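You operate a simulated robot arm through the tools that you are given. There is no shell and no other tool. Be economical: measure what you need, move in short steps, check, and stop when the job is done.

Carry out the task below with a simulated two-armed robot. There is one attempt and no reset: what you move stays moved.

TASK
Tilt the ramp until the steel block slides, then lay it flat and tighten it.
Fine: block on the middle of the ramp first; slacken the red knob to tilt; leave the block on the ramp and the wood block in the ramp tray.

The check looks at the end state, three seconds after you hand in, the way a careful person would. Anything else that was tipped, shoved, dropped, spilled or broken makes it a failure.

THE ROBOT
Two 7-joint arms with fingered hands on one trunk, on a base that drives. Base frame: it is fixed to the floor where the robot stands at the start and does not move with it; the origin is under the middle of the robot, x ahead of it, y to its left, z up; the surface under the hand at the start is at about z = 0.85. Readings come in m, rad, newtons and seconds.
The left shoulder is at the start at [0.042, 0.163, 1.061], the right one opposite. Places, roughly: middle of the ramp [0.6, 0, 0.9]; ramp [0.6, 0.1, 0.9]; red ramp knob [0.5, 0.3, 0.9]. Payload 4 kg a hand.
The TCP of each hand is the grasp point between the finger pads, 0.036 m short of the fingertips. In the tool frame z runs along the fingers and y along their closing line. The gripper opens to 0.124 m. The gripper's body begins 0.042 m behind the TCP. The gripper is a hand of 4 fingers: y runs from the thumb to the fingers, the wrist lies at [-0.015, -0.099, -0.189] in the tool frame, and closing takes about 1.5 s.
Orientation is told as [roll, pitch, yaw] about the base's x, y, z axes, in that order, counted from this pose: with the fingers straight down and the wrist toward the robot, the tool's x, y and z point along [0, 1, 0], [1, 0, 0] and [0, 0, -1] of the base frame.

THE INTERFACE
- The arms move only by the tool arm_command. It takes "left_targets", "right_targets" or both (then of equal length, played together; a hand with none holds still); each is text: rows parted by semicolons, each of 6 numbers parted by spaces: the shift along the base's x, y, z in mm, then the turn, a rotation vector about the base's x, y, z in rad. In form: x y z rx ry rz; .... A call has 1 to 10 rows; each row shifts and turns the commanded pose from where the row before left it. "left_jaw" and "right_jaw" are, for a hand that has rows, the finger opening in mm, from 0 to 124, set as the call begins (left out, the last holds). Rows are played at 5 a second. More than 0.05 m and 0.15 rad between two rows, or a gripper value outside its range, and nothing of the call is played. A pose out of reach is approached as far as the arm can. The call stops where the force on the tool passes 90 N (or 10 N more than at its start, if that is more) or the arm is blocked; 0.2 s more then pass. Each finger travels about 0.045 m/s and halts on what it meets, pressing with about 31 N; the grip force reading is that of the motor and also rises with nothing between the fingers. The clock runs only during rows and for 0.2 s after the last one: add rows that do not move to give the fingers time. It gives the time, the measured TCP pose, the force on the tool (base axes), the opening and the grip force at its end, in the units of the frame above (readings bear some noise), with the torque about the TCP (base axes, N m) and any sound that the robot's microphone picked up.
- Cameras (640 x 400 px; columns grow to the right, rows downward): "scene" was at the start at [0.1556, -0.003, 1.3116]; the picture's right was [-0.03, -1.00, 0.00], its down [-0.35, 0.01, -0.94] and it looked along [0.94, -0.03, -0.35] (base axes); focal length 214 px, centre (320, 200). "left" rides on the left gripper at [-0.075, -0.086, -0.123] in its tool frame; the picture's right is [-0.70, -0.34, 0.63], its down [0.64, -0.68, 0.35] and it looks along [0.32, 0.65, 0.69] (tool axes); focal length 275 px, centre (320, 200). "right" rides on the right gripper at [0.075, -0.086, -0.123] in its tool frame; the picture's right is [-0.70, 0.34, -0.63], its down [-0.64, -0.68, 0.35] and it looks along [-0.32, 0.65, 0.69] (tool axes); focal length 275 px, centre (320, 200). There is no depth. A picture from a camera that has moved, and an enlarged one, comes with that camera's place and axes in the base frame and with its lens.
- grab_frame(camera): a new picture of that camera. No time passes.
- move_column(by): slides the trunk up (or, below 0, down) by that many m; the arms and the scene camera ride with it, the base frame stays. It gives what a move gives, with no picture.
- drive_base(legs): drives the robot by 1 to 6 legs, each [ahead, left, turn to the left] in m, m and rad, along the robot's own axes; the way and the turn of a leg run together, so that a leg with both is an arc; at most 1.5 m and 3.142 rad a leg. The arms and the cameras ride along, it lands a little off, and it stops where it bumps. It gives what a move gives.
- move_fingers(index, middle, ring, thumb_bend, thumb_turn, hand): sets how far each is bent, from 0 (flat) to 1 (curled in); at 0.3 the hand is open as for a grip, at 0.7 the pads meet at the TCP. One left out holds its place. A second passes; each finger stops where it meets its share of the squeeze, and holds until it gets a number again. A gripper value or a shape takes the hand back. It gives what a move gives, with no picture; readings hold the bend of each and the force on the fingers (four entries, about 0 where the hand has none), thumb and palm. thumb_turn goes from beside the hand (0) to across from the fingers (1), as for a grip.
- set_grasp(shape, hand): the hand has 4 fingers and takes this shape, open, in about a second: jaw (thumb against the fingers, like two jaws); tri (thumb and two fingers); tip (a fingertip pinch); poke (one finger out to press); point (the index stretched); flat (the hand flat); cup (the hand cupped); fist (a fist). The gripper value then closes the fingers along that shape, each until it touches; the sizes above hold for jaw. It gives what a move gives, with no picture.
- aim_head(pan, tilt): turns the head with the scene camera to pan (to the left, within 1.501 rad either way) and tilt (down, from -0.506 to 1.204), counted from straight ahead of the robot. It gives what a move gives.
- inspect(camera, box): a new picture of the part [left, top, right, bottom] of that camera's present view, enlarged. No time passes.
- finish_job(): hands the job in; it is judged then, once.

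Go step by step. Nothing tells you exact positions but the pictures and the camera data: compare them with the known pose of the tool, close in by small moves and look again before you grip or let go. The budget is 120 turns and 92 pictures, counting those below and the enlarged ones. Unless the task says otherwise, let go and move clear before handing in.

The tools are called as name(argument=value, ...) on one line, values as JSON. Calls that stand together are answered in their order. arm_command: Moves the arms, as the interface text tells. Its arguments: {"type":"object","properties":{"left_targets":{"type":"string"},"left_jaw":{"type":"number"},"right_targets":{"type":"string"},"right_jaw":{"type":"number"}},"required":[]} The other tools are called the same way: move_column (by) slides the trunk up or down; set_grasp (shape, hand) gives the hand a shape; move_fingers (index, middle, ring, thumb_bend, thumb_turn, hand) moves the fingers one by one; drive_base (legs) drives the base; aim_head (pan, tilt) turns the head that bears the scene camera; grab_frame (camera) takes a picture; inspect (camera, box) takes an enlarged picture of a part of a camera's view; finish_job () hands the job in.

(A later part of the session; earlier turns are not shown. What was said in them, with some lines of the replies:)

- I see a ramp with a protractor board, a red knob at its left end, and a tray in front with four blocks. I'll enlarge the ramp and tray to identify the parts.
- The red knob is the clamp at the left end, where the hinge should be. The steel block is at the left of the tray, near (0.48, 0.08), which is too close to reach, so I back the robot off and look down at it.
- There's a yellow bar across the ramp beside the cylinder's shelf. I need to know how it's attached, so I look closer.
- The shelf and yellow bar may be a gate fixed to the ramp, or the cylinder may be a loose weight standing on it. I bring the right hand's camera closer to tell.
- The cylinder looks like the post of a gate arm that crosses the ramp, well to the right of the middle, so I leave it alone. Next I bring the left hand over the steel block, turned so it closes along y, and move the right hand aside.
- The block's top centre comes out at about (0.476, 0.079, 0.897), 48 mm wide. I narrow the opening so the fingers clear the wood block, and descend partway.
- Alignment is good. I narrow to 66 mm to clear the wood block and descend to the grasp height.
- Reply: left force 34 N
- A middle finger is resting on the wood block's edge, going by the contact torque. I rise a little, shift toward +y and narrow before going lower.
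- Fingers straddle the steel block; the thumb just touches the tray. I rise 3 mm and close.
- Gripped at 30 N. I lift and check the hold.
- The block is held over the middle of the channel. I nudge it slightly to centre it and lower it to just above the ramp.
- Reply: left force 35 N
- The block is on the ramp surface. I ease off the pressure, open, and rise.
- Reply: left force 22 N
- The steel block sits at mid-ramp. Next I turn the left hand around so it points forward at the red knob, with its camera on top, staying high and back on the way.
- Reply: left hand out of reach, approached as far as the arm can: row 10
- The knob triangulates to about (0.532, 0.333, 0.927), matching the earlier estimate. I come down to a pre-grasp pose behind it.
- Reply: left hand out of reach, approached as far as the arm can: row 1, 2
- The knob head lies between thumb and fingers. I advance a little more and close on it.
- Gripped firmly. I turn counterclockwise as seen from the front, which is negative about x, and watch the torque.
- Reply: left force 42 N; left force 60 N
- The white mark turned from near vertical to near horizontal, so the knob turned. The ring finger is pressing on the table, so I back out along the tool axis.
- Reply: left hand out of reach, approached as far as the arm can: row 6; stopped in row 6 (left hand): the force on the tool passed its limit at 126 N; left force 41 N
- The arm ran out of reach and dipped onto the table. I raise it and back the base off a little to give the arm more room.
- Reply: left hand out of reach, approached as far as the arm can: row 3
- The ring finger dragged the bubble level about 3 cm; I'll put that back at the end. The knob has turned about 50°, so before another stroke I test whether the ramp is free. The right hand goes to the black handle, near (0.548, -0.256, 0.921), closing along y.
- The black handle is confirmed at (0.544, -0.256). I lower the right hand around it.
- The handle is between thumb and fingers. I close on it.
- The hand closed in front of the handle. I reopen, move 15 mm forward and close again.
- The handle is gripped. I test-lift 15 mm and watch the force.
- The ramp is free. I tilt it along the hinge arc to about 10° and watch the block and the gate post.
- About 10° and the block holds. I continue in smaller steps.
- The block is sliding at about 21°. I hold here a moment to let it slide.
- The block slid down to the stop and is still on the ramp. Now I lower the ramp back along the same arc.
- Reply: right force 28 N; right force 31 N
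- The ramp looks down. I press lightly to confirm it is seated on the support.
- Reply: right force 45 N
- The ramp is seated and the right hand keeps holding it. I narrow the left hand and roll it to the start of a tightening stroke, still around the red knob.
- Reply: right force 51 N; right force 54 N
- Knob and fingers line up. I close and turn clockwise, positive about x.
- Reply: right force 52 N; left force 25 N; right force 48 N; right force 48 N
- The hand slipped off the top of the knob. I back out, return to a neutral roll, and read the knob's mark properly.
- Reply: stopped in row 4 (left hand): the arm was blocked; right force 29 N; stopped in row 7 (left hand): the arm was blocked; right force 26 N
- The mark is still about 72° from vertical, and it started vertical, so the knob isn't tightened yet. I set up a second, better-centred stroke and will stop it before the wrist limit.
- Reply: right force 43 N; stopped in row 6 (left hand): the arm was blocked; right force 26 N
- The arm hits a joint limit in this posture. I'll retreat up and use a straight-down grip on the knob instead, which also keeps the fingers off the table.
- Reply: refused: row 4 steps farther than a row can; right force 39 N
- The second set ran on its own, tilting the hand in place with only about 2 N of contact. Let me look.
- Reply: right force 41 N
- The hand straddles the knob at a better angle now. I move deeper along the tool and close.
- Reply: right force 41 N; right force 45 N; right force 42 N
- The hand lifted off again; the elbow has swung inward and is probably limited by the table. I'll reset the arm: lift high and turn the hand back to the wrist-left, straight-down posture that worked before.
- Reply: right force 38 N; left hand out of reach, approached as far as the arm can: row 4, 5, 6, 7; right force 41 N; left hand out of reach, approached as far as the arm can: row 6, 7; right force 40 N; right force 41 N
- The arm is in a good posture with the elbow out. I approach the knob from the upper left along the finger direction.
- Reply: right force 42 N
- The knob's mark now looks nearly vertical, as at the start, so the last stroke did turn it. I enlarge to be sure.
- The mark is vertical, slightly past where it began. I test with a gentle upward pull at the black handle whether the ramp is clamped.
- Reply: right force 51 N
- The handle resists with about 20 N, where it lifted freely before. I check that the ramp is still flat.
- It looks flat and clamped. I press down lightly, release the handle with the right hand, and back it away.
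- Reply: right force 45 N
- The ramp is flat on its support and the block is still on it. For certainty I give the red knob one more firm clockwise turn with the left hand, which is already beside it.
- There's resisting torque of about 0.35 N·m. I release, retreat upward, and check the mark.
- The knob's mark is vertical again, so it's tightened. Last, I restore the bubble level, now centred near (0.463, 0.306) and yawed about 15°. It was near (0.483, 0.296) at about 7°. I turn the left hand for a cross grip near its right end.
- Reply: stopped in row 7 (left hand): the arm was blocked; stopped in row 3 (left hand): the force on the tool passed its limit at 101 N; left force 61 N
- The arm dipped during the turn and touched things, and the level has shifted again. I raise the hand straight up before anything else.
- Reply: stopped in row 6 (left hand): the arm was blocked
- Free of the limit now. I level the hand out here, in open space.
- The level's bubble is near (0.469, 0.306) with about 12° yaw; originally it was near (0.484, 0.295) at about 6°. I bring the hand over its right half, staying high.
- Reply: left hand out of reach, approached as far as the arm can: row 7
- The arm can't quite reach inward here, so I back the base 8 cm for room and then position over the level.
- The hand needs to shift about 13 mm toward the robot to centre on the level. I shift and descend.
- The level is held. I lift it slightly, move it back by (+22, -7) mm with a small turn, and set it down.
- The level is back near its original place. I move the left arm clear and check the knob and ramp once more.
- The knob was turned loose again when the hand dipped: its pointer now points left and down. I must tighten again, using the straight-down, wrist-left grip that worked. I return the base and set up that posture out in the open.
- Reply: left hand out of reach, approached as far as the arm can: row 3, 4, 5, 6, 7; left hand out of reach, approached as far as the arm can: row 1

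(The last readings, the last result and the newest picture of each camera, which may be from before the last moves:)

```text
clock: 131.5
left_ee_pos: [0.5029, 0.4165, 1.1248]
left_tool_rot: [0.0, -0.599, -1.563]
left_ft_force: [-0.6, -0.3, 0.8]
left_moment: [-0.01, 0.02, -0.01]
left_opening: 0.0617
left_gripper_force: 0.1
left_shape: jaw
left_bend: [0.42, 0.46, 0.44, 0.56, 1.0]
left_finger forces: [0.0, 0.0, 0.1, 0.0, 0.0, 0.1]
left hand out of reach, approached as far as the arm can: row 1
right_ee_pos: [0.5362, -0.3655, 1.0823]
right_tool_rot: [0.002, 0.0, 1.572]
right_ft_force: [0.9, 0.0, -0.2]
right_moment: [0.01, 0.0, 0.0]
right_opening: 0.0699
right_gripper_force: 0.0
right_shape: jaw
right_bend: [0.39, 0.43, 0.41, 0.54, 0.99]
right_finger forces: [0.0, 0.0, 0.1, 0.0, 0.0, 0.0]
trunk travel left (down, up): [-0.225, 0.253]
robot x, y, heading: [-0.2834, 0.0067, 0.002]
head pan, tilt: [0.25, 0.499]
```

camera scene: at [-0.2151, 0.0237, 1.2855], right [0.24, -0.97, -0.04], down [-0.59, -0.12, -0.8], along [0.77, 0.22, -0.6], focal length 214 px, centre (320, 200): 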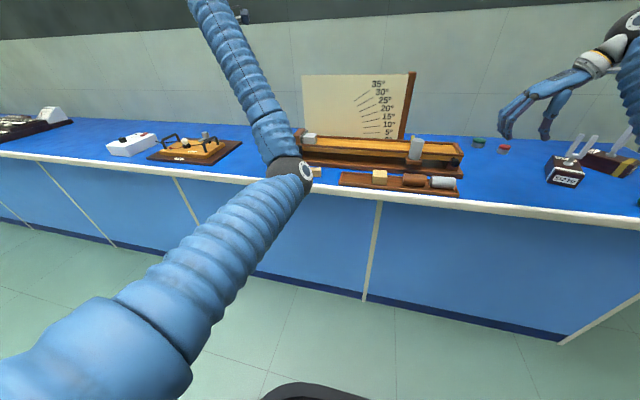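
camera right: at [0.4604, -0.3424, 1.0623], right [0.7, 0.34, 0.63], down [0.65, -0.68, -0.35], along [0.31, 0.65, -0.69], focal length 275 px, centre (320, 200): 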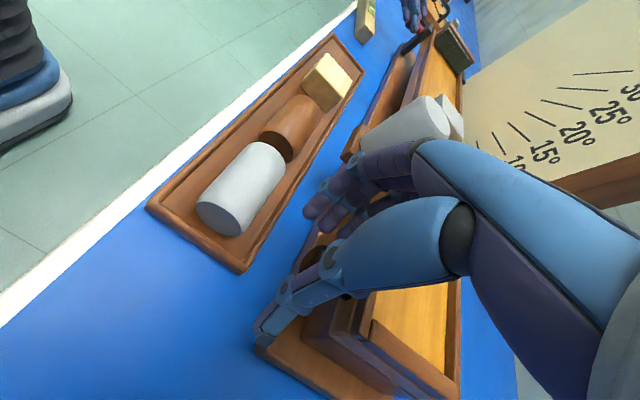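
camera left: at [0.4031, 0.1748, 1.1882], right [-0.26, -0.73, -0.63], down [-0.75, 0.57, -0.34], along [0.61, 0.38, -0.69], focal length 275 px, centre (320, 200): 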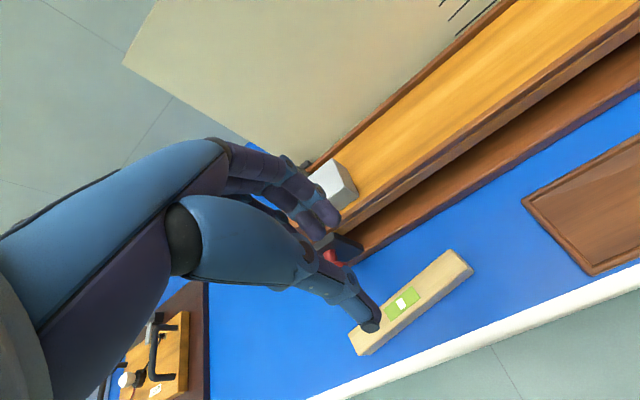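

Tracking is good and the orientation is right. I move to just off the knob.

arm_command(left_targets="7 -7 -30 0 0 0;7 -7 -30 0 0 0;7 -7 -30 0 0 0;8 -2 -32 0 0 0;0 -11 -18 0 0 0;0 -11 -18 0 0 0;0 0 0 0 0 0", left_jaw=66)

grab_frame(camera="left")

```text
clock: 133.1
left_ee_pos: [0.5318, 0.3696, 0.9679]
left_tool_rot: [-0.002, -0.596, -1.563]
left_ft_force: [0.0, -0.4, -0.3]
left_moment: [0.03, 0.0, 0.0]
left_opening: 0.0656
left_gripper_force: 0.1
left_shape: jaw
left_bend: [0.4, 0.44, 0.43, 0.55, 1.0]
left_finger forces: [0.0, 0.1, 0.0, 0.0, 0.1, 0.1]
right_ee_pos: [0.5358, -0.365, 1.0812]
right_tool_rot: [0.003, -0.001, 1.571]
right_ft_force: [0.3, -0.3, 0.3]
right_moment: [0.03, -0.03, 0.0]
right_opening: 0.0698
right_gripper_force: 0.0
right_shape: jaw
right_bend: [0.39, 0.43, 0.41, 0.54, 0.99]
right_finger forces: [0.0, 0.0, 0.0, 0.0, 0.1, 0.1]
trunk travel left (down, up): [-0.225, 0.253]
robot x, y, heading: [-0.2825, 0.0024, -0.003]
head pan, tilt: [0.25, 0.499]
```

```text
2 pictures are left
camera left: at [0.4552, 0.5086, 1.0225], right [-0.7, -0.08, -0.71], down [0.64, 0.37, -0.67], along [0.32, -0.92, -0.21], focal length 275 px, centre (320, 200)
```

left: 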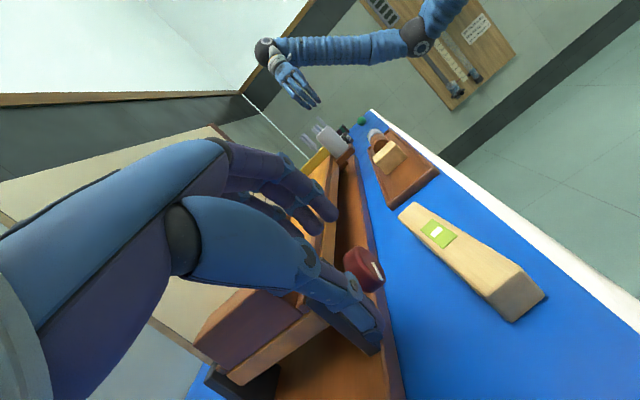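

arm_command(left_targets="0 -7 -12 0 0 0;0 -7 -12 0 0 0;0 -6 -9 0 0 0;0 0 0 0 0 0")

arm_command(left_targets="0 0 0 0 0 0;0 0 0 0 0 0;0 0 0 0 0 0;0 0 0 0 0 0;0 0 0 0 0 0", left_jaw=8)

```text
clock: 134.1
left_ee_pos: [0.5302, 0.351, 0.9345]
left_tool_rot: [-0.002, -0.598, -1.565]
left_ft_force: [0.1, 0.6, -1.0]
left_moment: [-0.03, -0.01, -0.01]
left_opening: 0.0656
left_gripper_force: 0.1
left_shape: jaw
left_bend: [0.4, 0.44, 0.43, 0.55, 1.0]
left_finger forces: [0.1, 0.0, 0.0, 0.1, 0.1, 0.0]
right_ee_pos: [0.5361, -0.3662, 1.0808]
right_tool_rot: [0.003, 0.0, 1.57]
right_ft_force: [0.8, -0.8, -0.1]
right_moment: [-0.02, -0.01, -0.01]
right_opening: 0.0699
right_gripper_force: 0.1
right_shape: jaw
right_bend: [0.39, 0.43, 0.41, 0.54, 0.99]
right_finger forces: [0.0, 0.0, 0.0, 0.1, 0.1, 0.0]
trunk travel left (down, up): [-0.225, 0.253]
robot x, y, heading: [-0.2813, -0.0015, 0.002]
head pan, tilt: [0.25, 0.499]
```

```text
clock: 135.3
left_ee_pos: [0.5327, 0.352, 0.9322]
left_tool_rot: [-0.004, -0.596, -1.564]
left_ft_force: [-2.4, 5.6, -3.6]
left_moment: [0.21, 0.01, -0.21]
left_opening: 0.0287
left_gripper_force: 31.0
left_shape: jaw
left_bend: [0.56, 0.59, 0.46, 0.62, 1.0]
left_finger forces: [18.0, 9.2, 5.7, 0.0, 39.4, 0.1]
right_ee_pos: [0.5377, -0.3661, 1.0812]
right_tool_rot: [0.003, 0.001, 1.572]
right_ft_force: [-0.3, 0.2, 0.6]
right_moment: [0.03, -0.04, -0.01]
right_opening: 0.0702
right_gripper_force: 0.1
right_shape: jaw
right_bend: [0.39, 0.43, 0.41, 0.54, 0.99]
right_finger forces: [0.1, 0.0, 0.0, 0.1, 0.0, 0.1]
trunk travel left (down, up): [-0.225, 0.253]
robot x, y, heading: [-0.2809, -0.0011, -0.002]
head pan, tilt: [0.25, 0.499]
```

A well-centred grip this time. I turn clockwise about the knob's axis.

arm_command(left_targets="0 -0.6 1.9 0.1 0 0;0 -0.8 1.8 0.1 0 0;0 -0.9 1.7 0.1 0 0;0 -1.2 1.6 0.1 0 0;0 -1.2 1.5 0.1 0 0;0 -1.4 1.4 0.1 0 0;0 -1.6 1.2 0.1 0 0;0 -1.6 1 0.1 0 0;0 -1.8 0.9 0.1 0 0")

```text
clock: 137.3
left_ee_pos: [0.5256, 0.3597, 0.9272]
left_tool_rot: [-0.025, 0.3, -1.551]
left_ft_force: [-8.7, -6.8, 6.2]
left_moment: [-0.36, 0.06, -0.59]
left_opening: 0.013
left_gripper_force: 31.2
left_shape: jaw
left_bend: [0.73, 0.6, 0.57, 0.78, 1.0]
left_finger forces: [0.1, 9.1, 5.7, 0.0, 8.6, 0.0]
right_ee_pos: [0.5368, -0.3643, 1.0809]
right_tool_rot: [0.002, 0.0, 1.571]
right_ft_force: [0.7, -0.9, -0.3]
right_moment: [-0.02, 0.05, 0.02]
right_opening: 0.07
right_gripper_force: 0.1
right_shape: jaw
right_bend: [0.39, 0.43, 0.41, 0.54, 0.99]
right_finger forces: [0.1, 0.0, 0.1, 0.0, 0.0, 0.0]
trunk travel left (down, up): [-0.225, 0.253]
robot x, y, heading: [-0.2798, 0.0006, 0.0]
head pan, tilt: [0.25, 0.499]
```

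The arm couldn't follow the last part of the turn. I release, rise clear, and lean the hand back left for a shorter second stroke.

arm_command(left_targets="0 0 0 0 0 0;0 0 0 0 0 0;0 0 0 0 0 0;0 0 0 0 0 0;0 0 0 0 0 0;0 0 20 0 0 0;0 0 30 0 0 0;0 0 30 0 0 0", left_jaw=70)

arm_command(left_targets="0 5 0 -0.13 0 0;0 5 0 -0.13 0 0;0 5 0 -0.13 0 0;0 5 0 -0.13 0 0;0 5 0 -0.13 0 0;0 5 0 -0.13 0 0;0 5 0 -0.13 0 0;0 0 0 -0.13 0 0;0 0 0 0 0 0")

```text
clock: 139.3
left_ee_pos: [0.5257, 0.3671, 0.9832]
left_tool_rot: [-0.056, 0.288, -1.546]
left_ft_force: [-0.7, 0.3, 0.7]
left_moment: [0.01, 0.02, 0.02]
left_opening: 0.0692
left_gripper_force: 0.1
left_shape: jaw
left_bend: [0.39, 0.43, 0.41, 0.54, 0.99]
left_finger forces: [0.1, 1.8, 0.0, 0.0, 0.1, 0.0]
right_ee_pos: [0.5371, -0.3657, 1.0805]
right_tool_rot: [0.001, 0.0, 1.573]
right_ft_force: [-0.2, 0.6, -0.1]
right_moment: [0.02, 0.01, -0.01]
right_opening: 0.0701
right_gripper_force: 0.2
right_shape: jaw
right_bend: [0.39, 0.43, 0.41, 0.54, 0.99]
right_finger forces: [0.0, 0.0, 0.0, 0.0, 0.1, 0.1]
trunk travel left (down, up): [-0.225, 0.253]
robot x, y, heading: [-0.2787, 0.0027, 0.003]
head pan, tilt: [0.25, 0.499]
stopped in row 8 (left hand): the arm was blocked; the commanded pose is now the measured one
```

```text
clock: 141.3
left_ee_pos: [0.5249, 0.3992, 0.9843]
left_tool_rot: [-0.076, -0.679, -1.538]
left_ft_force: [-0.2, -0.5, 0.4]
left_moment: [0.0, -0.01, 0.04]
left_opening: 0.0698
left_gripper_force: 0.0
left_shape: jaw
left_bend: [0.39, 0.43, 0.41, 0.54, 0.99]
left_finger forces: [0.0, 0.0, 0.1, 0.1, 0.1, 0.1]
left hand out of reach, approached as far as the arm can: row 8
right_ee_pos: [0.5358, -0.3658, 1.0813]
right_tool_rot: [0.002, -0.001, 1.573]
right_ft_force: [1.1, -0.1, 0.4]
right_moment: [-0.02, 0.0, 0.03]
right_opening: 0.0698
right_gripper_force: 0.1
right_shape: jaw
right_bend: [0.39, 0.43, 0.41, 0.54, 0.99]
right_finger forces: [0.0, 0.0, 0.0, 0.0, 0.0, 0.0]
trunk travel left (down, up): [-0.225, 0.253]
robot x, y, heading: [-0.2863, 0.0005, 0.003]
head pan, tilt: [0.25, 0.499]
```

The pose is almost exactly in line with the knob. I advance, close, and make a second stroke.

arm_command(left_targets="7 -4 0 0 0 0;0 -10.7 -13.3 0 0 0;0 -10.7 -13.3 0 0 0;0 -10.7 -13.3 0 0 0;0 -10.7 -13.3 0 0 0;0 0 0 0 0 0", left_jaw=66)

arm_command(left_targets="0 0 0 0 0 0;0 0 0 0 0 0;0 0 0 0 0 0;0 0 0 0 0 0;0 0 0 0 0 0", left_jaw=8)

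arm_command(left_targets="0 -0.4 1.9 0.1 0 0;0 -0.6 1.9 0.1 0 0;0 -0.8 1.8 0.1 0 0")

arm_command(left_targets="0 -0.9 1.7 0.1 0 0;0 -1.2 1.6 0.1 0 0")

```text
clock: 142.7
left_ee_pos: [0.5328, 0.3528, 0.9316]
left_tool_rot: [-0.075, -0.678, -1.537]
left_ft_force: [-1.1, -0.8, -0.2]
left_moment: [0.01, -0.02, -0.01]
left_opening: 0.0663
left_gripper_force: 0.0
left_shape: jaw
left_bend: [0.4, 0.44, 0.42, 0.55, 0.99]
left_finger forces: [0.0, 0.0, 0.7, 0.0, 0.0, 0.1]
right_ee_pos: [0.5365, -0.3657, 1.0813]
right_tool_rot: [0.002, 0.001, 1.571]
right_ft_force: [-1.0, 0.1, -0.4]
right_moment: [0.01, -0.02, 0.01]
right_opening: 0.0705
right_gripper_force: 0.1
right_shape: jaw
right_bend: [0.39, 0.43, 0.41, 0.54, 0.99]
right_finger forces: [0.0, 0.1, 0.0, 0.0, 0.0, 0.0]
trunk travel left (down, up): [-0.225, 0.253]
robot x, y, heading: [-0.2828, 0.001, 0.006]
head pan, tilt: [0.25, 0.499]
```

```text
clock: 143.9
left_ee_pos: [0.5324, 0.3545, 0.9306]
left_tool_rot: [-0.077, -0.68, -1.537]
left_ft_force: [-1.2, 4.9, -3.0]
left_moment: [0.21, 0.03, -0.19]
left_opening: 0.0274
left_gripper_force: 31.5
left_shape: jaw
left_bend: [0.55, 0.59, 0.44, 0.63, 1.0]
left_finger forces: [18.3, 10.1, 6.4, 0.0, 41.5, 0.0]
right_ee_pos: [0.5365, -0.3654, 1.0813]
right_tool_rot: [0.001, 0.0, 1.572]
right_ft_force: [-0.2, 0.0, 0.4]
right_moment: [0.02, -0.02, 0.02]
right_opening: 0.07
right_gripper_force: 0.0
right_shape: jaw
right_bend: [0.39, 0.43, 0.41, 0.54, 0.99]
right_finger forces: [0.0, 0.1, 0.0, 0.1, 0.0, 0.1]
trunk travel left (down, up): [-0.225, 0.253]
robot x, y, heading: [-0.2817, -0.0003, -0.002]
head pan, tilt: [0.25, 0.499]
```

```text
clock: 144.7
left_ee_pos: [0.5335, 0.3516, 0.9359]
left_tool_rot: [-0.064, -0.38, -1.543]
left_ft_force: [-7.7, 4.0, -6.0]
left_moment: [0.1, 0.06, -0.33]
left_opening: 0.0232
left_gripper_force: 31.2
left_shape: jaw
left_bend: [0.61, 0.59, 0.44, 0.63, 1.0]
left_finger forces: [17.0, 15.4, 4.7, 0.1, 33.1, 0.1]
right_ee_pos: [0.5389, -0.3654, 1.0808]
right_tool_rot: [0.002, 0.001, 1.572]
right_ft_force: [-0.6, -0.1, -0.1]
right_moment: [0.03, 0.03, -0.02]
right_opening: 0.0698
right_gripper_force: 0.0
right_shape: jaw
right_bend: [0.39, 0.43, 0.41, 0.54, 0.99]
right_finger forces: [0.1, 0.1, 0.0, 0.0, 0.0, 0.0]
trunk travel left (down, up): [-0.225, 0.253]
robot x, y, heading: [-0.2753, 0.0029, -0.001]
head pan, tilt: [0.25, 0.499]
```

```text
clock: 145.3
left_ee_pos: [0.5326, 0.3504, 0.9393]
left_tool_rot: [-0.061, -0.176, -1.546]
left_ft_force: [-11.1, 4.2, -11.1]
left_moment: [0.15, 0.15, -0.4]
left_opening: 0.0222
left_gripper_force: 31.1
left_shape: jaw
left_bend: [0.6, 0.59, 0.44, 0.64, 1.0]
left_finger forces: [20.6, 14.2, 5.2, 0.0, 31.1, 0.0]
right_ee_pos: [0.5375, -0.3648, 1.0813]
right_tool_rot: [0.004, -0.001, 1.573]
right_ft_force: [-0.8, 0.3, -0.4]
right_moment: [-0.01, -0.01, -0.02]
right_opening: 0.0701
right_gripper_force: 0.0
right_shape: jaw
right_bend: [0.39, 0.43, 0.41, 0.54, 0.99]
right_finger forces: [0.0, 0.0, 0.1, 0.0, 0.0, 0.0]
trunk travel left (down, up): [-0.225, 0.253]
robot x, y, heading: [-0.2777, 0.0002, -0.003]
head pan, tilt: [0.25, 0.499]
```

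The stroke held with little resistance, so it isn't tight yet. I repeat the cycle.

arm_command(left_targets="0 0 0 0 0 0;0 0 0 0 0 0;0 0 0 0 0 0;0 0 0 0 0 0;0 6 20 0 0 0;0 8 25 0 0 0;0 10 0 -0.13 0 0;0 10 0 -0.13 0 0;0 10 0 -0.13 0 0;0 1 -1 -0.12 0 0", left_jaw=66)

inspect(camera="left", box=[300, 200, 420, 320])

```text
clock: 147.5
left_ee_pos: [0.5326, 0.3936, 0.9849]
left_tool_rot: [-0.074, -0.687, -1.537]
left_ft_force: [0.0, 0.2, -0.1]
left_moment: [-0.03, 0.0, -0.01]
left_opening: 0.0658
left_gripper_force: 0.0
left_shape: jaw
left_bend: [0.4, 0.44, 0.43, 0.55, 1.0]
left_finger forces: [0.0, 0.1, 0.0, 0.0, 0.1, 0.0]
right_ee_pos: [0.5367, -0.3658, 1.0805]
right_tool_rot: [0.0, -0.001, 1.569]
right_ft_force: [0.2, 0.2, -0.9]
right_moment: [0.0, -0.03, -0.03]
right_opening: 0.07
right_gripper_force: 0.1
right_shape: jaw
right_bend: [0.39, 0.43, 0.41, 0.54, 0.99]
right_finger forces: [0.0, 0.0, 0.0, 0.1, 0.0, 0.1]
trunk travel left (down, up): [-0.225, 0.253]
robot x, y, heading: [-0.2827, 0.0024, -0.004]
head pan, tilt: [0.25, 0.499]
```

```text
3.33 times, centred on (360, 260) of left
camera zoom: at [0.4615, 0.5366, 1.0307], right [-0.74, -0.13, -0.66], down [0.61, 0.3, -0.74], along [0.3, -0.94, -0.14], focal length 918 px, centre (187, 0)
```

zoom: 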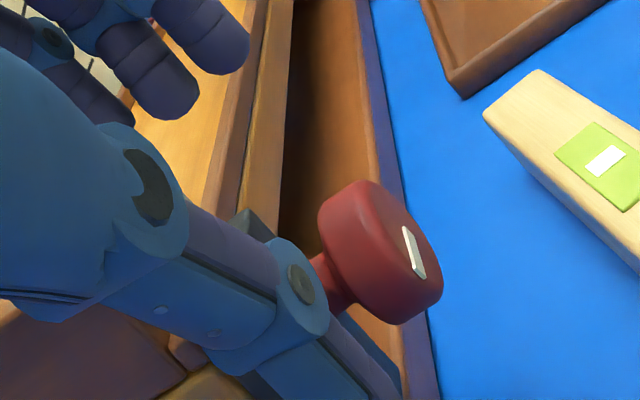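

The pointer is still about 114° off, so those strokes had little net effect. I run another full cycle with a longer stroke and watch the torque.

arm_command(left_targets="0 -10.3 -13.4 0 0 0;0 -10.3 -13.4 0 0 0;0 -10.3 -13.4 0 0 0;0 -10.3 -13.4 0 0 0;0 0 0 0 0 0")

arm_command(left_targets="0 0 0 0 0 0;0 0 0 0 0 0;0 0 0 0 0 0;0 0 0 0 0 0;0 0 0 0 0 0;0 0 0 0 0 0", left_jaw=0)

arm_command(left_targets="0 -0.4 1.9 0.1 0 0;0 -0.6 1.9 0.1 0 0;0 -0.8 1.8 0.1 0 0;0 -0.9 1.7 0.1 0 0;0 -1.2 1.6 0.1 0 0")

arm_command(left_targets="0 -1.2 1.5 0.1 0 0;0 -1.4 1.4 0.1 0 0")

```text
clock: 148.7
left_ee_pos: [0.5335, 0.3524, 0.9306]
left_tool_rot: [-0.075, -0.686, -1.539]
left_ft_force: [0.9, -0.6, 0.8]
left_moment: [0.01, 0.03, -0.03]
left_opening: 0.0658
left_gripper_force: 0.0
left_shape: jaw
left_bend: [0.4, 0.44, 0.42, 0.55, 1.0]
left_finger forces: [0.0, 0.0, 0.5, 0.0, 0.0, 0.1]
right_ee_pos: [0.5361, -0.3663, 1.0822]
right_tool_rot: [0.003, 0.0, 1.57]
right_ft_force: [0.0, 0.1, 1.1]
right_moment: [-0.01, 0.01, -0.02]
right_opening: 0.0701
right_gripper_force: 0.1
right_shape: jaw
right_bend: [0.39, 0.43, 0.41, 0.54, 0.99]
right_finger forces: [0.0, 0.0, 0.0, 0.0, 0.0, 0.0]
trunk travel left (down, up): [-0.225, 0.253]
robot x, y, heading: [-0.2816, 0.0008, 0.002]
head pan, tilt: [0.25, 0.499]
```

```text
clock: 150.1
left_ee_pos: [0.5325, 0.3551, 0.9304]
left_tool_rot: [-0.076, -0.69, -1.537]
left_ft_force: [-7.4, 13.3, -6.9]
left_moment: [0.32, 0.07, -0.41]
left_opening: 0.0242
left_gripper_force: 30.5
left_shape: jaw
left_bend: [0.6, 0.59, 0.42, 0.63, 1.0]
left_finger forces: [15.7, 12.8, 4.8, 0.1, 39.8, 0.0]
right_ee_pos: [0.5366, -0.3641, 1.0817]
right_tool_rot: [0.002, 0.003, 1.572]
right_ft_force: [0.2, -0.4, 0.2]
right_moment: [-0.02, -0.01, -0.02]
right_opening: 0.0702
right_gripper_force: 0.0
right_shape: jaw
right_bend: [0.39, 0.43, 0.41, 0.54, 0.99]
right_finger forces: [0.0, 0.0, 0.0, 0.1, 0.1, 0.0]
trunk travel left (down, up): [-0.225, 0.253]
robot x, y, heading: [-0.2838, -0.0001, -0.003]
head pan, tilt: [0.25, 0.499]
```

```text
clock: 151.3
left_ee_pos: [0.5335, 0.3473, 0.9384]
left_tool_rot: [-0.061, -0.188, -1.543]
left_ft_force: [-15.2, 4.9, -11.5]
left_moment: [0.1, 0.23, -0.45]
left_opening: 0.0226
left_gripper_force: 31.7
left_shape: jaw
left_bend: [0.72, 0.59, 0.44, 0.64, 1.0]
left_finger forces: [18.5, 13.7, 5.1, 0.1, 30.9, 0.0]
right_ee_pos: [0.5365, -0.3653, 1.0816]
right_tool_rot: [0.003, 0.001, 1.572]
right_ft_force: [-0.2, -0.6, 0.5]
right_moment: [-0.01, 0.01, 0.0]
right_opening: 0.0699
right_gripper_force: 0.0
right_shape: jaw
right_bend: [0.39, 0.43, 0.41, 0.54, 0.99]
right_finger forces: [0.1, 0.0, 0.1, 0.0, 0.0, 0.1]
trunk travel left (down, up): [-0.225, 0.253]
robot x, y, heading: [-0.2851, -0.0007, 0.003]
head pan, tilt: [0.25, 0.499]
```

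```text
clock: 151.9
left_ee_pos: [0.5335, 0.3454, 0.9422]
left_tool_rot: [-0.055, 0.01, -1.547]
left_ft_force: [-13.7, 1.8, -14.1]
left_moment: [0.02, 0.25, -0.39]
left_opening: 0.0208
left_gripper_force: 31.7
left_shape: jaw
left_bend: [0.6, 0.59, 0.43, 0.64, 1.0]
left_finger forces: [19.0, 15.0, 5.7, 0.0, 27.3, 0.1]
right_ee_pos: [0.5364, -0.3664, 1.0812]
right_tool_rot: [0.003, 0.001, 1.572]
right_ft_force: [0.4, -0.6, 0.1]
right_moment: [0.0, -0.02, -0.01]
right_opening: 0.07
right_gripper_force: 0.1
right_shape: jaw
right_bend: [0.39, 0.43, 0.41, 0.54, 0.99]
right_finger forces: [0.0, 0.0, 0.0, 0.1, 0.0, 0.1]
trunk travel left (down, up): [-0.225, 0.253]
robot x, y, heading: [-0.2814, 0.0004, 0.005]
head pan, tilt: [0.25, 0.499]
```

Held through the whole stroke with steady friction. I repeat the cycle, checking the torque for tightness.

arm_command(left_targets="0 0 0 0 0 0;0 0 0 0 0 0;0 0 0 0 0 0;0 3 22 0 0 0;0 5 23 0 0 0;0 8 0 -0.14 0 0;0 8 0 -0.14 0 0;0 8 0 -0.14 0 0;0 8 -1 -0.14 0 0;0 8 -1 -0.14 0 0", left_jaw=66)

arm_command(left_targets="0 -8.3 -13.4 0 0 0;0 -8.3 -13.4 0 0 0;0 -8.3 -13.4 0 0 0;0 -8.3 -13.4 0 0 0;0 0 0 0 0 0")

arm_command(left_targets="0 0 0 0 0 0;0 0 0 0 0 0;0 0 0 0 0 0;0 0 0 0 0 0;0 0 0 0 0 0;0 0 0 0 0 0", left_jaw=0)

arm_command(left_targets="0 -0.4 1.9 0.1 0 0;0 -0.6 1.9 0.1 0 0;0 -0.8 1.8 0.1 0 0;0 -0.9 1.7 0.1 0 0;0 -1.2 1.6 0.1 0 0;0 -1.2 1.5 0.1 0 0;0 -1.4 1.4 0.1 0 0")

```text
clock: 154.1
left_ee_pos: [0.5327, 0.3934, 0.9852]
left_tool_rot: [-0.072, -0.685, -1.536]
left_ft_force: [0.7, 0.0, 0.2]
left_moment: [-0.02, 0.01, -0.02]
left_opening: 0.0656
left_gripper_force: 0.1
left_shape: jaw
left_bend: [0.4, 0.44, 0.43, 0.55, 1.0]
left_finger forces: [0.0, 0.0, 0.0, 0.0, 0.0, 0.0]
right_ee_pos: [0.5379, -0.3661, 1.082]
right_tool_rot: [0.002, 0.001, 1.57]
right_ft_force: [0.3, -0.2, 0.1]
right_moment: [-0.08, -0.01, 0.01]
right_opening: 0.0701
right_gripper_force: 0.1
right_shape: jaw
right_bend: [0.39, 0.43, 0.41, 0.54, 0.99]
right_finger forces: [0.0, 0.0, 0.1, 0.0, 0.1, 0.0]
trunk travel left (down, up): [-0.225, 0.253]
robot x, y, heading: [-0.2808, 0.0005, -0.002]
head pan, tilt: [0.25, 0.499]
```

```text
clock: 155.3
left_ee_pos: [0.5318, 0.3616, 0.9328]
left_tool_rot: [-0.075, -0.689, -1.538]
left_ft_force: [-7.6, 1.5, 5.3]
left_moment: [-0.29, -0.16, -0.3]
left_opening: 0.0657
left_gripper_force: 0.0
left_shape: jaw
left_bend: [0.4, 0.44, 0.41, 0.55, 1.0]
left_finger forces: [0.1, 0.0, 7.5, 0.0, 0.0, 0.0]
right_ee_pos: [0.5367, -0.3657, 1.0807]
right_tool_rot: [0.001, -0.002, 1.572]
right_ft_force: [-0.3, 0.3, -0.2]
right_moment: [0.01, 0.02, 0.01]
right_opening: 0.0698
right_gripper_force: 0.1
right_shape: jaw
right_bend: [0.39, 0.43, 0.41, 0.54, 0.99]
right_finger forces: [0.0, 0.1, 0.0, 0.1, 0.0, 0.0]
trunk travel left (down, up): [-0.225, 0.253]
robot x, y, heading: [-0.2788, 0.0032, -0.0]
head pan, tilt: [0.25, 0.499]
```

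```text
clock: 156.7
left_ee_pos: [0.5325, 0.361, 0.9311]
left_tool_rot: [-0.074, -0.688, -1.539]
left_ft_force: [-9.9, 5.0, 0.2]
left_moment: [-0.07, -0.16, -0.4]
left_opening: 0.0284
left_gripper_force: 31.0
left_shape: jaw
left_bend: [0.48, 0.51, 0.41, 0.67, 1.0]
left_finger forces: [16.4, 7.6, 7.7, 0.0, 33.1, 0.0]
right_ee_pos: [0.5361, -0.3661, 1.0819]
right_tool_rot: [0.001, 0.0, 1.573]
right_ft_force: [-0.6, 0.1, -1.3]
right_moment: [0.0, -0.02, -0.01]
right_opening: 0.0701
right_gripper_force: 0.0
right_shape: jaw
right_bend: [0.39, 0.43, 0.41, 0.54, 0.99]
right_finger forces: [0.0, 0.1, 0.1, 0.0, 0.0, 0.1]
trunk travel left (down, up): [-0.225, 0.253]
robot x, y, heading: [-0.2852, 0.0006, 0.003]
head pan, tilt: [0.25, 0.499]
```

```text
clock: 158.3
left_ee_pos: [0.5327, 0.3541, 0.9452]
left_tool_rot: [-0.052, 0.012, -1.546]
left_ft_force: [-16.3, -3.2, 9.5]
left_moment: [-0.36, 0.24, -0.7]
left_opening: 0.0234
left_gripper_force: 31.1
left_shape: jaw
left_bend: [0.51, 0.49, 0.44, 0.73, 1.0]
left_finger forces: [16.2, 14.6, 8.7, 0.0, 26.7, 0.0]
right_ee_pos: [0.5354, -0.3662, 1.082]
right_tool_rot: [0.003, 0.001, 1.573]
right_ft_force: [-0.2, -0.2, 0.2]
right_moment: [0.01, 0.02, -0.01]
right_opening: 0.0699
right_gripper_force: 0.1
right_shape: jaw
right_bend: [0.39, 0.43, 0.41, 0.54, 0.99]
right_finger forces: [0.1, 0.1, 0.0, 0.1, 0.0, 0.0]
trunk travel left (down, up): [-0.225, 0.253]
robot x, y, heading: [-0.2856, -0.0027, -0.003]
head pan, tilt: [0.25, 0.499]
```

arm_command(left_targets="0 0 0 0 0 0;0 0 0 0 0 0;0 0 0 0 0 0;0 0 20 0 0 0;0 0 20 0 0 0;0 8 0 -0.14 0 0;0 8 0 -0.14 0 0;0 8 0 -0.14 0 0;0 8 0 -0.14 0 0;0 7.5 0 -0.14 0 0", left_jaw=66)

arm_command(left_targets="0 -10.3 -13.6 0 0 0;0 -10.3 -13.6 0 0 0;0 -10.3 -13.6 0 0 0;0 -10.3 -13.6 0 0 0;0 0 0 0 0 0")

arm_command(left_targets="0 0 0 0 0 0;0 0 0 0 0 0;0 0 0 0 0 0;0 0 0 0 0 0;0 0 0 0 0 0;0 0 0 0 0 0", left_jaw=0)

arm_command(left_targets="0 -0.4 1.9 0.1 0 0;0 -0.6 1.9 0.1 0 0;0 -0.8 1.8 0.1 0 0;0 -0.9 1.7 0.1 0 0;0 -1.2 1.6 0.1 0 0;0 -1.2 1.5 0.1 0 0;0 -1.4 1.4 0.1 0 0")

```text
clock: 160.5
left_ee_pos: [0.5331, 0.3946, 0.9825]
left_tool_rot: [-0.074, -0.684, -1.535]
left_ft_force: [0.0, -0.5, -0.6]
left_moment: [-0.02, 0.01, -0.03]
left_opening: 0.0659
left_gripper_force: 0.1
left_shape: jaw
left_bend: [0.4, 0.44, 0.43, 0.55, 1.0]
left_finger forces: [0.0, 0.0, 0.0, 0.1, 0.0, 0.0]
right_ee_pos: [0.5358, -0.3654, 1.0827]
right_tool_rot: [0.002, 0.0, 1.569]
right_ft_force: [0.2, -1.0, 0.3]
right_moment: [-0.03, 0.0, -0.03]
right_opening: 0.07
right_gripper_force: 0.1
right_shape: jaw
right_bend: [0.39, 0.43, 0.41, 0.54, 0.99]
right_finger forces: [0.1, 0.0, 0.1, 0.0, 0.1, 0.0]
trunk travel left (down, up): [-0.225, 0.253]
robot x, y, heading: [-0.2822, -0.0008, -0.004]
head pan, tilt: [0.25, 0.499]
```

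```text
clock: 161.7
left_ee_pos: [0.532, 0.3535, 0.9287]
left_tool_rot: [-0.074, -0.686, -1.539]
left_ft_force: [-0.8, 0.4, 0.4]
left_moment: [0.02, 0.0, -0.01]
left_opening: 0.066
left_gripper_force: 0.1
left_shape: jaw
left_bend: [0.4, 0.44, 0.42, 0.55, 1.0]
left_finger forces: [0.0, 0.1, 0.2, 0.0, 0.1, 0.0]
right_ee_pos: [0.5365, -0.366, 1.0821]
right_tool_rot: [0.002, -0.001, 1.571]
right_ft_force: [-0.3, -0.2, 1.1]
right_moment: [-0.01, -0.01, -0.03]
right_opening: 0.07
right_gripper_force: 0.0
right_shape: jaw
right_bend: [0.39, 0.43, 0.41, 0.54, 0.99]
right_finger forces: [0.0, 0.0, 0.0, 0.0, 0.1, 0.0]
trunk travel left (down, up): [-0.225, 0.253]
robot x, y, heading: [-0.2792, 0.0008, 0.001]
head pan, tilt: [0.25, 0.499]
```

```text
clock: 163.1
left_ee_pos: [0.5336, 0.3542, 0.9285]
left_tool_rot: [-0.076, -0.689, -1.536]
left_ft_force: [-1.6, 11.8, -3.9]
left_moment: [0.23, -0.02, -0.13]
left_opening: 0.0266
left_gripper_force: 31.0
left_shape: jaw
left_bend: [0.56, 0.59, 0.43, 0.63, 1.0]
left_finger forces: [18.6, 10.3, 4.4, 0.0, 46.8, 0.1]
right_ee_pos: [0.5374, -0.3648, 1.0819]
right_tool_rot: [0.003, 0.003, 1.573]
right_ft_force: [0.9, 0.5, 0.1]
right_moment: [-0.02, 0.01, -0.02]
right_opening: 0.0698
right_gripper_force: 0.0
right_shape: jaw
right_bend: [0.39, 0.43, 0.41, 0.54, 0.99]
right_finger forces: [0.0, 0.1, 0.0, 0.0, 0.0, 0.0]
trunk travel left (down, up): [-0.225, 0.253]
robot x, y, heading: [-0.2799, -0.0002, -0.0]
head pan, tilt: [0.25, 0.499]
```

```text
clock: 164.7
left_ee_pos: [0.5334, 0.3458, 0.9404]
left_tool_rot: [-0.054, 0.011, -1.546]
left_ft_force: [-8.4, -0.4, -18.3]
left_moment: [0.03, 0.01, -0.34]
left_opening: 0.023
left_gripper_force: 30.9
left_shape: jaw
left_bend: [0.56, 0.59, 0.43, 0.64, 1.0]
left_finger forces: [22.7, 13.5, 6.1, 0.0, 30.4, 0.1]
right_ee_pos: [0.5376, -0.3654, 1.0802]
right_tool_rot: [0.004, 0.001, 1.573]
right_ft_force: [-0.2, -0.7, -0.3]
right_moment: [0.03, -0.02, -0.01]
right_opening: 0.0699
right_gripper_force: 0.0
right_shape: jaw
right_bend: [0.39, 0.43, 0.41, 0.54, 0.99]
right_finger forces: [0.0, 0.0, 0.2, 0.0, 0.0, 0.0]
trunk travel left (down, up): [-0.225, 0.253]
robot x, y, heading: [-0.2826, 0.0007, 0.0]
head pan, tilt: [0.25, 0.499]
```

I now test tightness with the right hand at the black handle, the same grip and lift as before, after releasing the knob.

arm_command(left_targets="0 0 0 0 0 0;0 0 0 0 0 0;0 0 0 0 0 0;0 3 22 0 0 0;0 5 23 0 0 0;0 8 0 -0.14 0 0;0 8 0 -0.14 0 0;0 8 0 -0.14 0 0;0 8 -1 -0.14 0 0;0 8 -1 -0.14 0 0", left_jaw=66)

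arm_command(right_targets="0 40 0 0 0 0;0 40 0 0 0 0;0 20 -35 0 0 0;0 10 -45 0 0 0;0 0 -40 0 0 0;0 0 -22 0 0 0;4 0 0 0 0 0;4 0 0 0 0 0;0 0 0 0 0 0", right_jaw=70)

arm_command(right_targets="0 0 0 0 0 0;0 0 0 0 0 0;0 0 0 0 0 0;0 0 0 0 0 0;0 0 0 0 0 0;0 0 0 0 0 0;0 0 0 0 0 0", right_jaw=8)

arm_command(right_targets="0 0 2 0 0 0;0 0 2 0 0 0;0 0 2 0 0 0;0 0 0 0 0 0")

```text
clock: 166.9
left_ee_pos: [0.5325, 0.3949, 0.9824]
left_tool_rot: [-0.076, -0.685, -1.535]
left_ft_force: [0.1, -0.9, -0.1]
left_moment: [0.0, 0.0, 0.0]
left_opening: 0.0656
left_gripper_force: 0.1
left_shape: jaw
left_bend: [0.4, 0.44, 0.43, 0.55, 1.0]
left_finger forces: [0.1, 0.1, 0.0, 0.0, 0.0, 0.1]
right_ee_pos: [0.537, -0.3645, 1.0819]
right_tool_rot: [0.001, 0.0, 1.57]
right_ft_force: [0.0, -0.1, 0.2]
right_moment: [-0.03, 0.0, 0.01]
right_opening: 0.0701
right_gripper_force: 0.1
right_shape: jaw
right_bend: [0.39, 0.43, 0.41, 0.54, 0.99]
right_finger forces: [0.0, 0.0, 0.1, 0.1, 0.0, 0.0]
trunk travel left (down, up): [-0.225, 0.253]
robot x, y, heading: [-0.2757, -0.0003, -0.004]
head pan, tilt: [0.25, 0.499]
```

```text
clock: 168.9
left_ee_pos: [0.5324, 0.3951, 0.9849]
left_tool_rot: [-0.074, -0.685, -1.536]
left_ft_force: [-0.2, -0.3, 0.5]
left_moment: [0.01, 0.0, 0.02]
left_opening: 0.0655
left_gripper_force: 0.1
left_shape: jaw
left_bend: [0.4, 0.44, 0.43, 0.55, 1.0]
left_finger forces: [0.0, 0.0, 0.1, 0.0, 0.0, 0.0]
right_ee_pos: [0.5447, -0.2565, 0.9404]
right_tool_rot: [0.002, 0.001, 1.573]
right_ft_force: [-7.2, 0.5, 0.1]
right_moment: [-0.01, -0.02, 0.4]
right_opening: 0.0699
right_gripper_force: 0.2
right_shape: jaw
right_bend: [0.39, 0.43, 0.41, 0.54, 0.99]
right_finger forces: [0.0, 0.0, 7.1, 0.1, 0.0, 0.1]
trunk travel left (down, up): [-0.225, 0.253]
robot x, y, heading: [-0.2794, -0.0029, 0.002]
head pan, tilt: [0.25, 0.499]
```

```text
clock: 170.5
left_ee_pos: [0.531, 0.3935, 0.9848]
left_tool_rot: [-0.074, -0.683, -1.536]
left_ft_force: [0.1, 1.1, 0.3]
left_moment: [0.03, -0.02, 0.0]
left_opening: 0.0657
left_gripper_force: 0.1
left_shape: jaw
left_bend: [0.4, 0.44, 0.43, 0.55, 1.0]
left_finger forces: [0.0, 0.0, 0.1, 0.0, 0.0, 0.0]
right_ee_pos: [0.545, -0.2575, 0.9398]
right_tool_rot: [0.0, 0.0, 1.571]
right_ft_force: [-8.8, -7.7, -0.4]
right_moment: [0.06, 0.01, 0.65]
right_opening: 0.024
right_gripper_force: 31.2
right_shape: jaw
right_bend: [0.63, 0.63, 0.44, 0.62, 1.0]
right_finger forces: [15.0, 8.5, 7.6, 0.0, 36.2, 0.1]
trunk travel left (down, up): [-0.225, 0.253]
robot x, y, heading: [-0.2849, -0.0027, -0.001]
head pan, tilt: [0.25, 0.499]
```

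```text
clock: 171.5
left_ee_pos: [0.5323, 0.3937, 0.9848]
left_tool_rot: [-0.076, -0.681, -1.533]
left_ft_force: [-0.2, -0.3, -0.4]
left_moment: [0.03, 0.0, 0.01]
left_opening: 0.0657
left_gripper_force: 0.0
left_shape: jaw
left_bend: [0.4, 0.44, 0.43, 0.55, 1.0]
left_finger forces: [0.1, 0.1, 0.1, 0.0, 0.1, 0.0]
right_ee_pos: [0.5455, -0.2562, 0.9447]
right_tool_rot: [0.003, 0.001, 1.572]
right_ft_force: [-16.4, -8.2, -19.8]
right_moment: [-0.24, 0.2, 0.79]
right_opening: 0.0232
right_gripper_force: 31.4
right_shape: jaw
right_bend: [0.63, 0.63, 0.45, 0.62, 1.0]
right_finger forces: [18.3, 7.6, 9.2, 0.0, 31.0, 0.0]
trunk travel left (down, up): [-0.225, 0.253]
robot x, y, heading: [-0.2821, 0.002, -0.001]
head pan, tilt: [0.25, 0.499]
```

The handle now resists with about 20 N, where a loose ramp gave nearly zero, so the clamp is holding. I release the right hand and do one more tightening cycle with the left.

arm_command(right_targets="0 0 -3 0 0 0;0 0 -3 0 0 0;0 0 -2 0 0 0;0 0 0 0 0 0")

arm_command(right_targets="0 0 0 0 0 0;0 0 0 0 0 0;0 0 0 0 0 0;0 0 0 0 0 0;0 0 0 0 0 0;-8 0 5 0 0 0;0 0 25 0 0 0;0 0 40 0 0 0;0 -10 45 0 0 0;0 -20 40 0 0 0", right_jaw=70)

arm_command(left_targets="0 -10.3 -13.6 0 0 0;0 -10.3 -13.6 0 0 0;0 -10.3 -13.6 0 0 0;0 -10.3 -13.6 0 0 0;0 0 0 0 0 0", left_jaw=66)

arm_command(left_targets="0 0 0 0 0 0;0 0 0 0 0 0;0 0 0 0 0 0;0 0 0 0 0 0;0 0 0 0 0 0;0 0 0 0 0 0", left_jaw=0)

arm_command(left_targets="0 -0.4 1.9 0.1 0 0;0 -0.6 1.9 0.1 0 0;0 -0.8 1.8 0.1 0 0;0 -0.9 1.7 0.1 0 0;0 -1.2 1.6 0.1 0 0;0 -1.2 1.5 0.1 0 0;0 -1.4 1.4 0.1 0 0")

```text
clock: 172.5
left_ee_pos: [0.5312, 0.3934, 0.9869]
left_tool_rot: [-0.071, -0.683, -1.537]
left_ft_force: [-0.4, 0.2, -0.3]
left_moment: [-0.03, 0.02, 0.02]
left_opening: 0.0657
left_gripper_force: 0.1
left_shape: jaw
left_bend: [0.4, 0.44, 0.43, 0.55, 1.0]
left_finger forces: [0.0, 0.0, 0.0, 0.0, 0.1, 0.1]
right_ee_pos: [0.5434, -0.2575, 0.94]
right_tool_rot: [-0.002, -0.003, 1.57]
right_ft_force: [-5.1, -13.1, 20.8]
right_moment: [0.05, -0.11, 0.5]
right_opening: 0.0232
right_gripper_force: 31.2
right_shape: jaw
right_bend: [0.64, 0.63, 0.46, 0.62, 1.0]
right_finger forces: [13.0, 9.1, 6.3, 0.0, 48.6, 0.1]
trunk travel left (down, up): [-0.225, 0.253]
robot x, y, heading: [-0.2774, -0.0002, 0.001]
head pan, tilt: [0.25, 0.499]
```

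```text
clock: 174.7
left_ee_pos: [0.5313, 0.3942, 0.9865]
left_tool_rot: [-0.073, -0.684, -1.535]
left_ft_force: [0.4, -0.3, 0.2]
left_moment: [0.01, 0.03, 0.0]
left_opening: 0.0657
left_gripper_force: 0.0
left_shape: jaw
left_bend: [0.4, 0.44, 0.43, 0.55, 1.0]
left_finger forces: [0.0, 0.0, 0.0, 0.0, 0.1, 0.1]
right_ee_pos: [0.5349, -0.2868, 1.0941]
right_tool_rot: [0.001, 0.0, 1.572]
right_ft_force: [-0.3, -0.3, 0.2]
right_moment: [-0.04, -0.01, -0.01]
right_opening: 0.0697
right_gripper_force: 0.0
right_shape: jaw
right_bend: [0.39, 0.43, 0.41, 0.54, 0.99]
right_finger forces: [0.0, 0.0, 0.0, 0.0, 0.0, 0.0]
trunk travel left (down, up): [-0.225, 0.253]
robot x, y, heading: [-0.2818, 0.0017, 0.003]
head pan, tilt: [0.25, 0.499]
```

```text
clock: 175.9
left_ee_pos: [0.532, 0.3531, 0.9292]
left_tool_rot: [-0.076, -0.685, -1.538]
left_ft_force: [-0.8, 0.4, 0.5]
left_moment: [-0.02, -0.01, -0.01]
left_opening: 0.0658
left_gripper_force: 0.1
left_shape: jaw
left_bend: [0.4, 0.44, 0.42, 0.55, 1.0]
left_finger forces: [0.0, 0.0, 0.6, 0.0, 0.0, 0.0]
right_ee_pos: [0.5372, -0.2863, 1.093]
right_tool_rot: [0.003, 0.001, 1.57]
right_ft_force: [-0.8, -0.3, 1.0]
right_moment: [-0.01, 0.02, 0.01]
right_opening: 0.0697
right_gripper_force: 0.0
right_shape: jaw
right_bend: [0.39, 0.43, 0.41, 0.54, 0.99]
right_finger forces: [0.1, 0.1, 0.1, 0.1, 0.0, 0.1]
trunk travel left (down, up): [-0.225, 0.253]
robot x, y, heading: [-0.2799, 0.0031, 0.002]
head pan, tilt: [0.25, 0.499]
```

```text
clock: 177.3
left_ee_pos: [0.5326, 0.3543, 0.9287]
left_tool_rot: [-0.077, -0.691, -1.535]
left_ft_force: [-11.0, 19.1, -6.3]
left_moment: [0.38, 0.12, -0.51]
left_opening: 0.0212
left_gripper_force: 31.2
left_shape: jaw
left_bend: [0.72, 0.59, 0.42, 0.64, 1.0]
left_finger forces: [17.5, 14.1, 4.7, 0.0, 48.5, 0.0]
right_ee_pos: [0.5355, -0.2846, 1.0932]
right_tool_rot: [0.001, 0.001, 1.574]
right_ft_force: [-0.3, 0.1, -0.3]
right_moment: [-0.03, -0.01, 0.0]
right_opening: 0.0699
right_gripper_force: 0.1
right_shape: jaw
right_bend: [0.39, 0.43, 0.41, 0.54, 0.99]
right_finger forces: [0.1, 0.1, 0.1, 0.1, 0.0, 0.0]
trunk travel left (down, up): [-0.225, 0.253]
robot x, y, heading: [-0.2815, 0.0028, 0.002]
head pan, tilt: [0.25, 0.499]
```

```text
clock: 178.9
left_ee_pos: [0.5329, 0.3457, 0.9407]
left_tool_rot: [-0.053, 0.013, -1.547]
left_ft_force: [-16.7, -3.0, -5.4]
left_moment: [-0.76, 0.29, -0.48]
left_opening: 0.0217
left_gripper_force: 31.2
left_shape: jaw
left_bend: [0.72, 0.58, 0.44, 0.64, 1.0]
left_finger forces: [21.8, 14.9, 6.7, 0.0, 27.2, 0.0]
right_ee_pos: [0.5358, -0.2872, 1.0929]
right_tool_rot: [0.003, 0.002, 1.571]
right_ft_force: [0.0, -0.9, -0.5]
right_moment: [0.01, 0.0, 0.02]
right_opening: 0.0695
right_gripper_force: 0.1
right_shape: jaw
right_bend: [0.39, 0.43, 0.41, 0.54, 0.99]
right_finger forces: [0.1, 0.1, 0.0, 0.0, 0.0, 0.0]
trunk travel left (down, up): [-0.225, 0.253]
robot x, y, heading: [-0.2808, 0.001, 0.007]
head pan, tilt: [0.25, 0.499]
```

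The torque rose to about 0.8 N·m this time, so the knob is tight. I release, return to the viewing pose, and use the last picture on the knob.

arm_command(left_targets="0 0 0 0 0 0;0 0 0 0 0 0;0 0 0 0 0 0;0 3 22 0 0 0;0 5 23 0 0 0;0 8 0 -0.14 0 0;0 8 0 -0.14 0 0;0 8 0 -0.14 0 0;0 8 -1 -0.14 0 0;0 8 -1 -0.14 0 0", left_jaw=66)

grab_frame(camera="left")

```text
clock: 181.1
left_ee_pos: [0.5331, 0.3944, 0.9837]
left_tool_rot: [-0.072, -0.686, -1.536]
left_ft_force: [-0.5, 0.3, -0.4]
left_moment: [-0.01, -0.04, 0.0]
left_opening: 0.0659
left_gripper_force: 0.1
left_shape: jaw
left_bend: [0.4, 0.44, 0.43, 0.55, 1.0]
left_finger forces: [0.1, 0.0, 0.1, 0.0, 0.0, 0.0]
right_ee_pos: [0.5361, -0.2858, 1.0932]
right_tool_rot: [0.003, 0.0, 1.573]
right_ft_force: [-0.3, 0.4, 0.5]
right_moment: [0.0, -0.01, -0.03]
right_opening: 0.0699
right_gripper_force: 0.0
right_shape: jaw
right_bend: [0.39, 0.43, 0.41, 0.54, 0.99]
right_finger forces: [0.0, 0.0, 0.1, 0.0, 0.1, 0.1]
trunk travel left (down, up): [-0.225, 0.253]
robot x, y, heading: [-0.2795, 0.0026, -0.004]
head pan, tilt: [0.25, 0.499]
```

```text
0 pictures are left
camera left: at [0.4612, 0.5387, 1.0308], right [-0.74, -0.13, -0.66], down [0.61, 0.3, -0.74], along [0.3, -0.94, -0.14], focal length 275 px, centre (320, 200)
```

left: 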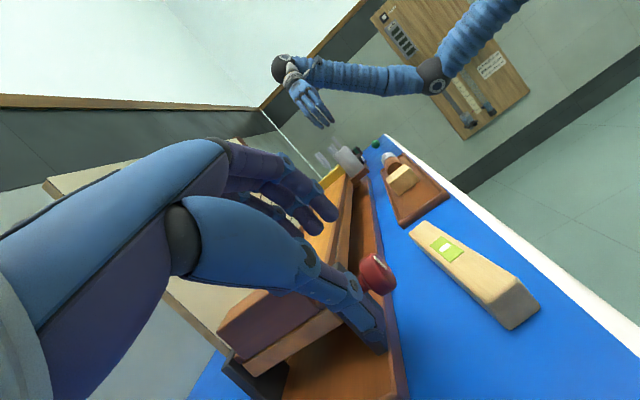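

The pointer is back to the tight position, and the level, tray and blocks are in place. I move both hands clear along known safe paths.

arm_command(left_targets="-3 8 20 0 0 0;-5 5 30 0 0 0;-7 5 30 0 0 0;-7 5 30 0 0 0;0 5 20 0 0 0;0 0 0 0 0 0", right_targets="0 -20 20 0 0 0;0 -20 20 0 0 0;0 -20 20 0 0 0;0 -20 20 0 0 0;0 0 0 0 0 0;0 0 0 0 0 0")

```text
clock: 182.5
left_ee_pos: [0.4955, 0.4003, 1.1006]
left_tool_rot: [-0.066, -0.668, -1.523]
left_ft_force: [0.2, 0.1, 0.8]
left_moment: [-0.01, -0.02, -0.03]
left_opening: 0.0658
left_gripper_force: 0.1
left_shape: jaw
left_bend: [0.4, 0.44, 0.43, 0.55, 1.0]
left_finger forces: [0.0, 0.0, 0.1, 0.1, 0.1, 0.1]
left hand out of reach, approached as far as the arm can: row 1, 2, 3, 4, 5
right_ee_pos: [0.5358, -0.3673, 1.1724]
right_tool_rot: [0.0, 0.001, 1.569]
right_ft_force: [0.4, 0.5, 0.7]
right_moment: [-0.03, 0.0, 0.02]
right_opening: 0.0696
right_gripper_force: 0.1
right_shape: jaw
right_bend: [0.39, 0.43, 0.41, 0.54, 0.99]
right_finger forces: [0.0, 0.1, 0.0, 0.0, 0.0, 0.0]
trunk travel left (down, up): [-0.225, 0.253]
robot x, y, heading: [-0.2821, -0.001, 0.001]
head pan, tilt: [0.25, 0.499]
```

Both hands are clear of everything, so I hand in.

finish_job()

```text
The job is handed in.
```

I tilted the ramp until the steel block slid, at about 21°, then laid it flat and tightened the red knob. The knob reached about 0.8 N·m on the last turn.

- **Blocks:** The steel block slid to the stop at the low end and stayed on the ramp. The wood block is in its tray; my finger nudged it about 3 mm during the first grip.
- **Knob:** It was turned loose again when the left arm dipped near it, so I tightened it a second time. A pull of about 20 N on the handle just before the final turn did not free the ramp.
- **Bubble level:** My hand dragged it about 3 cm, and I put it back within roughly 6 mm of where it started.
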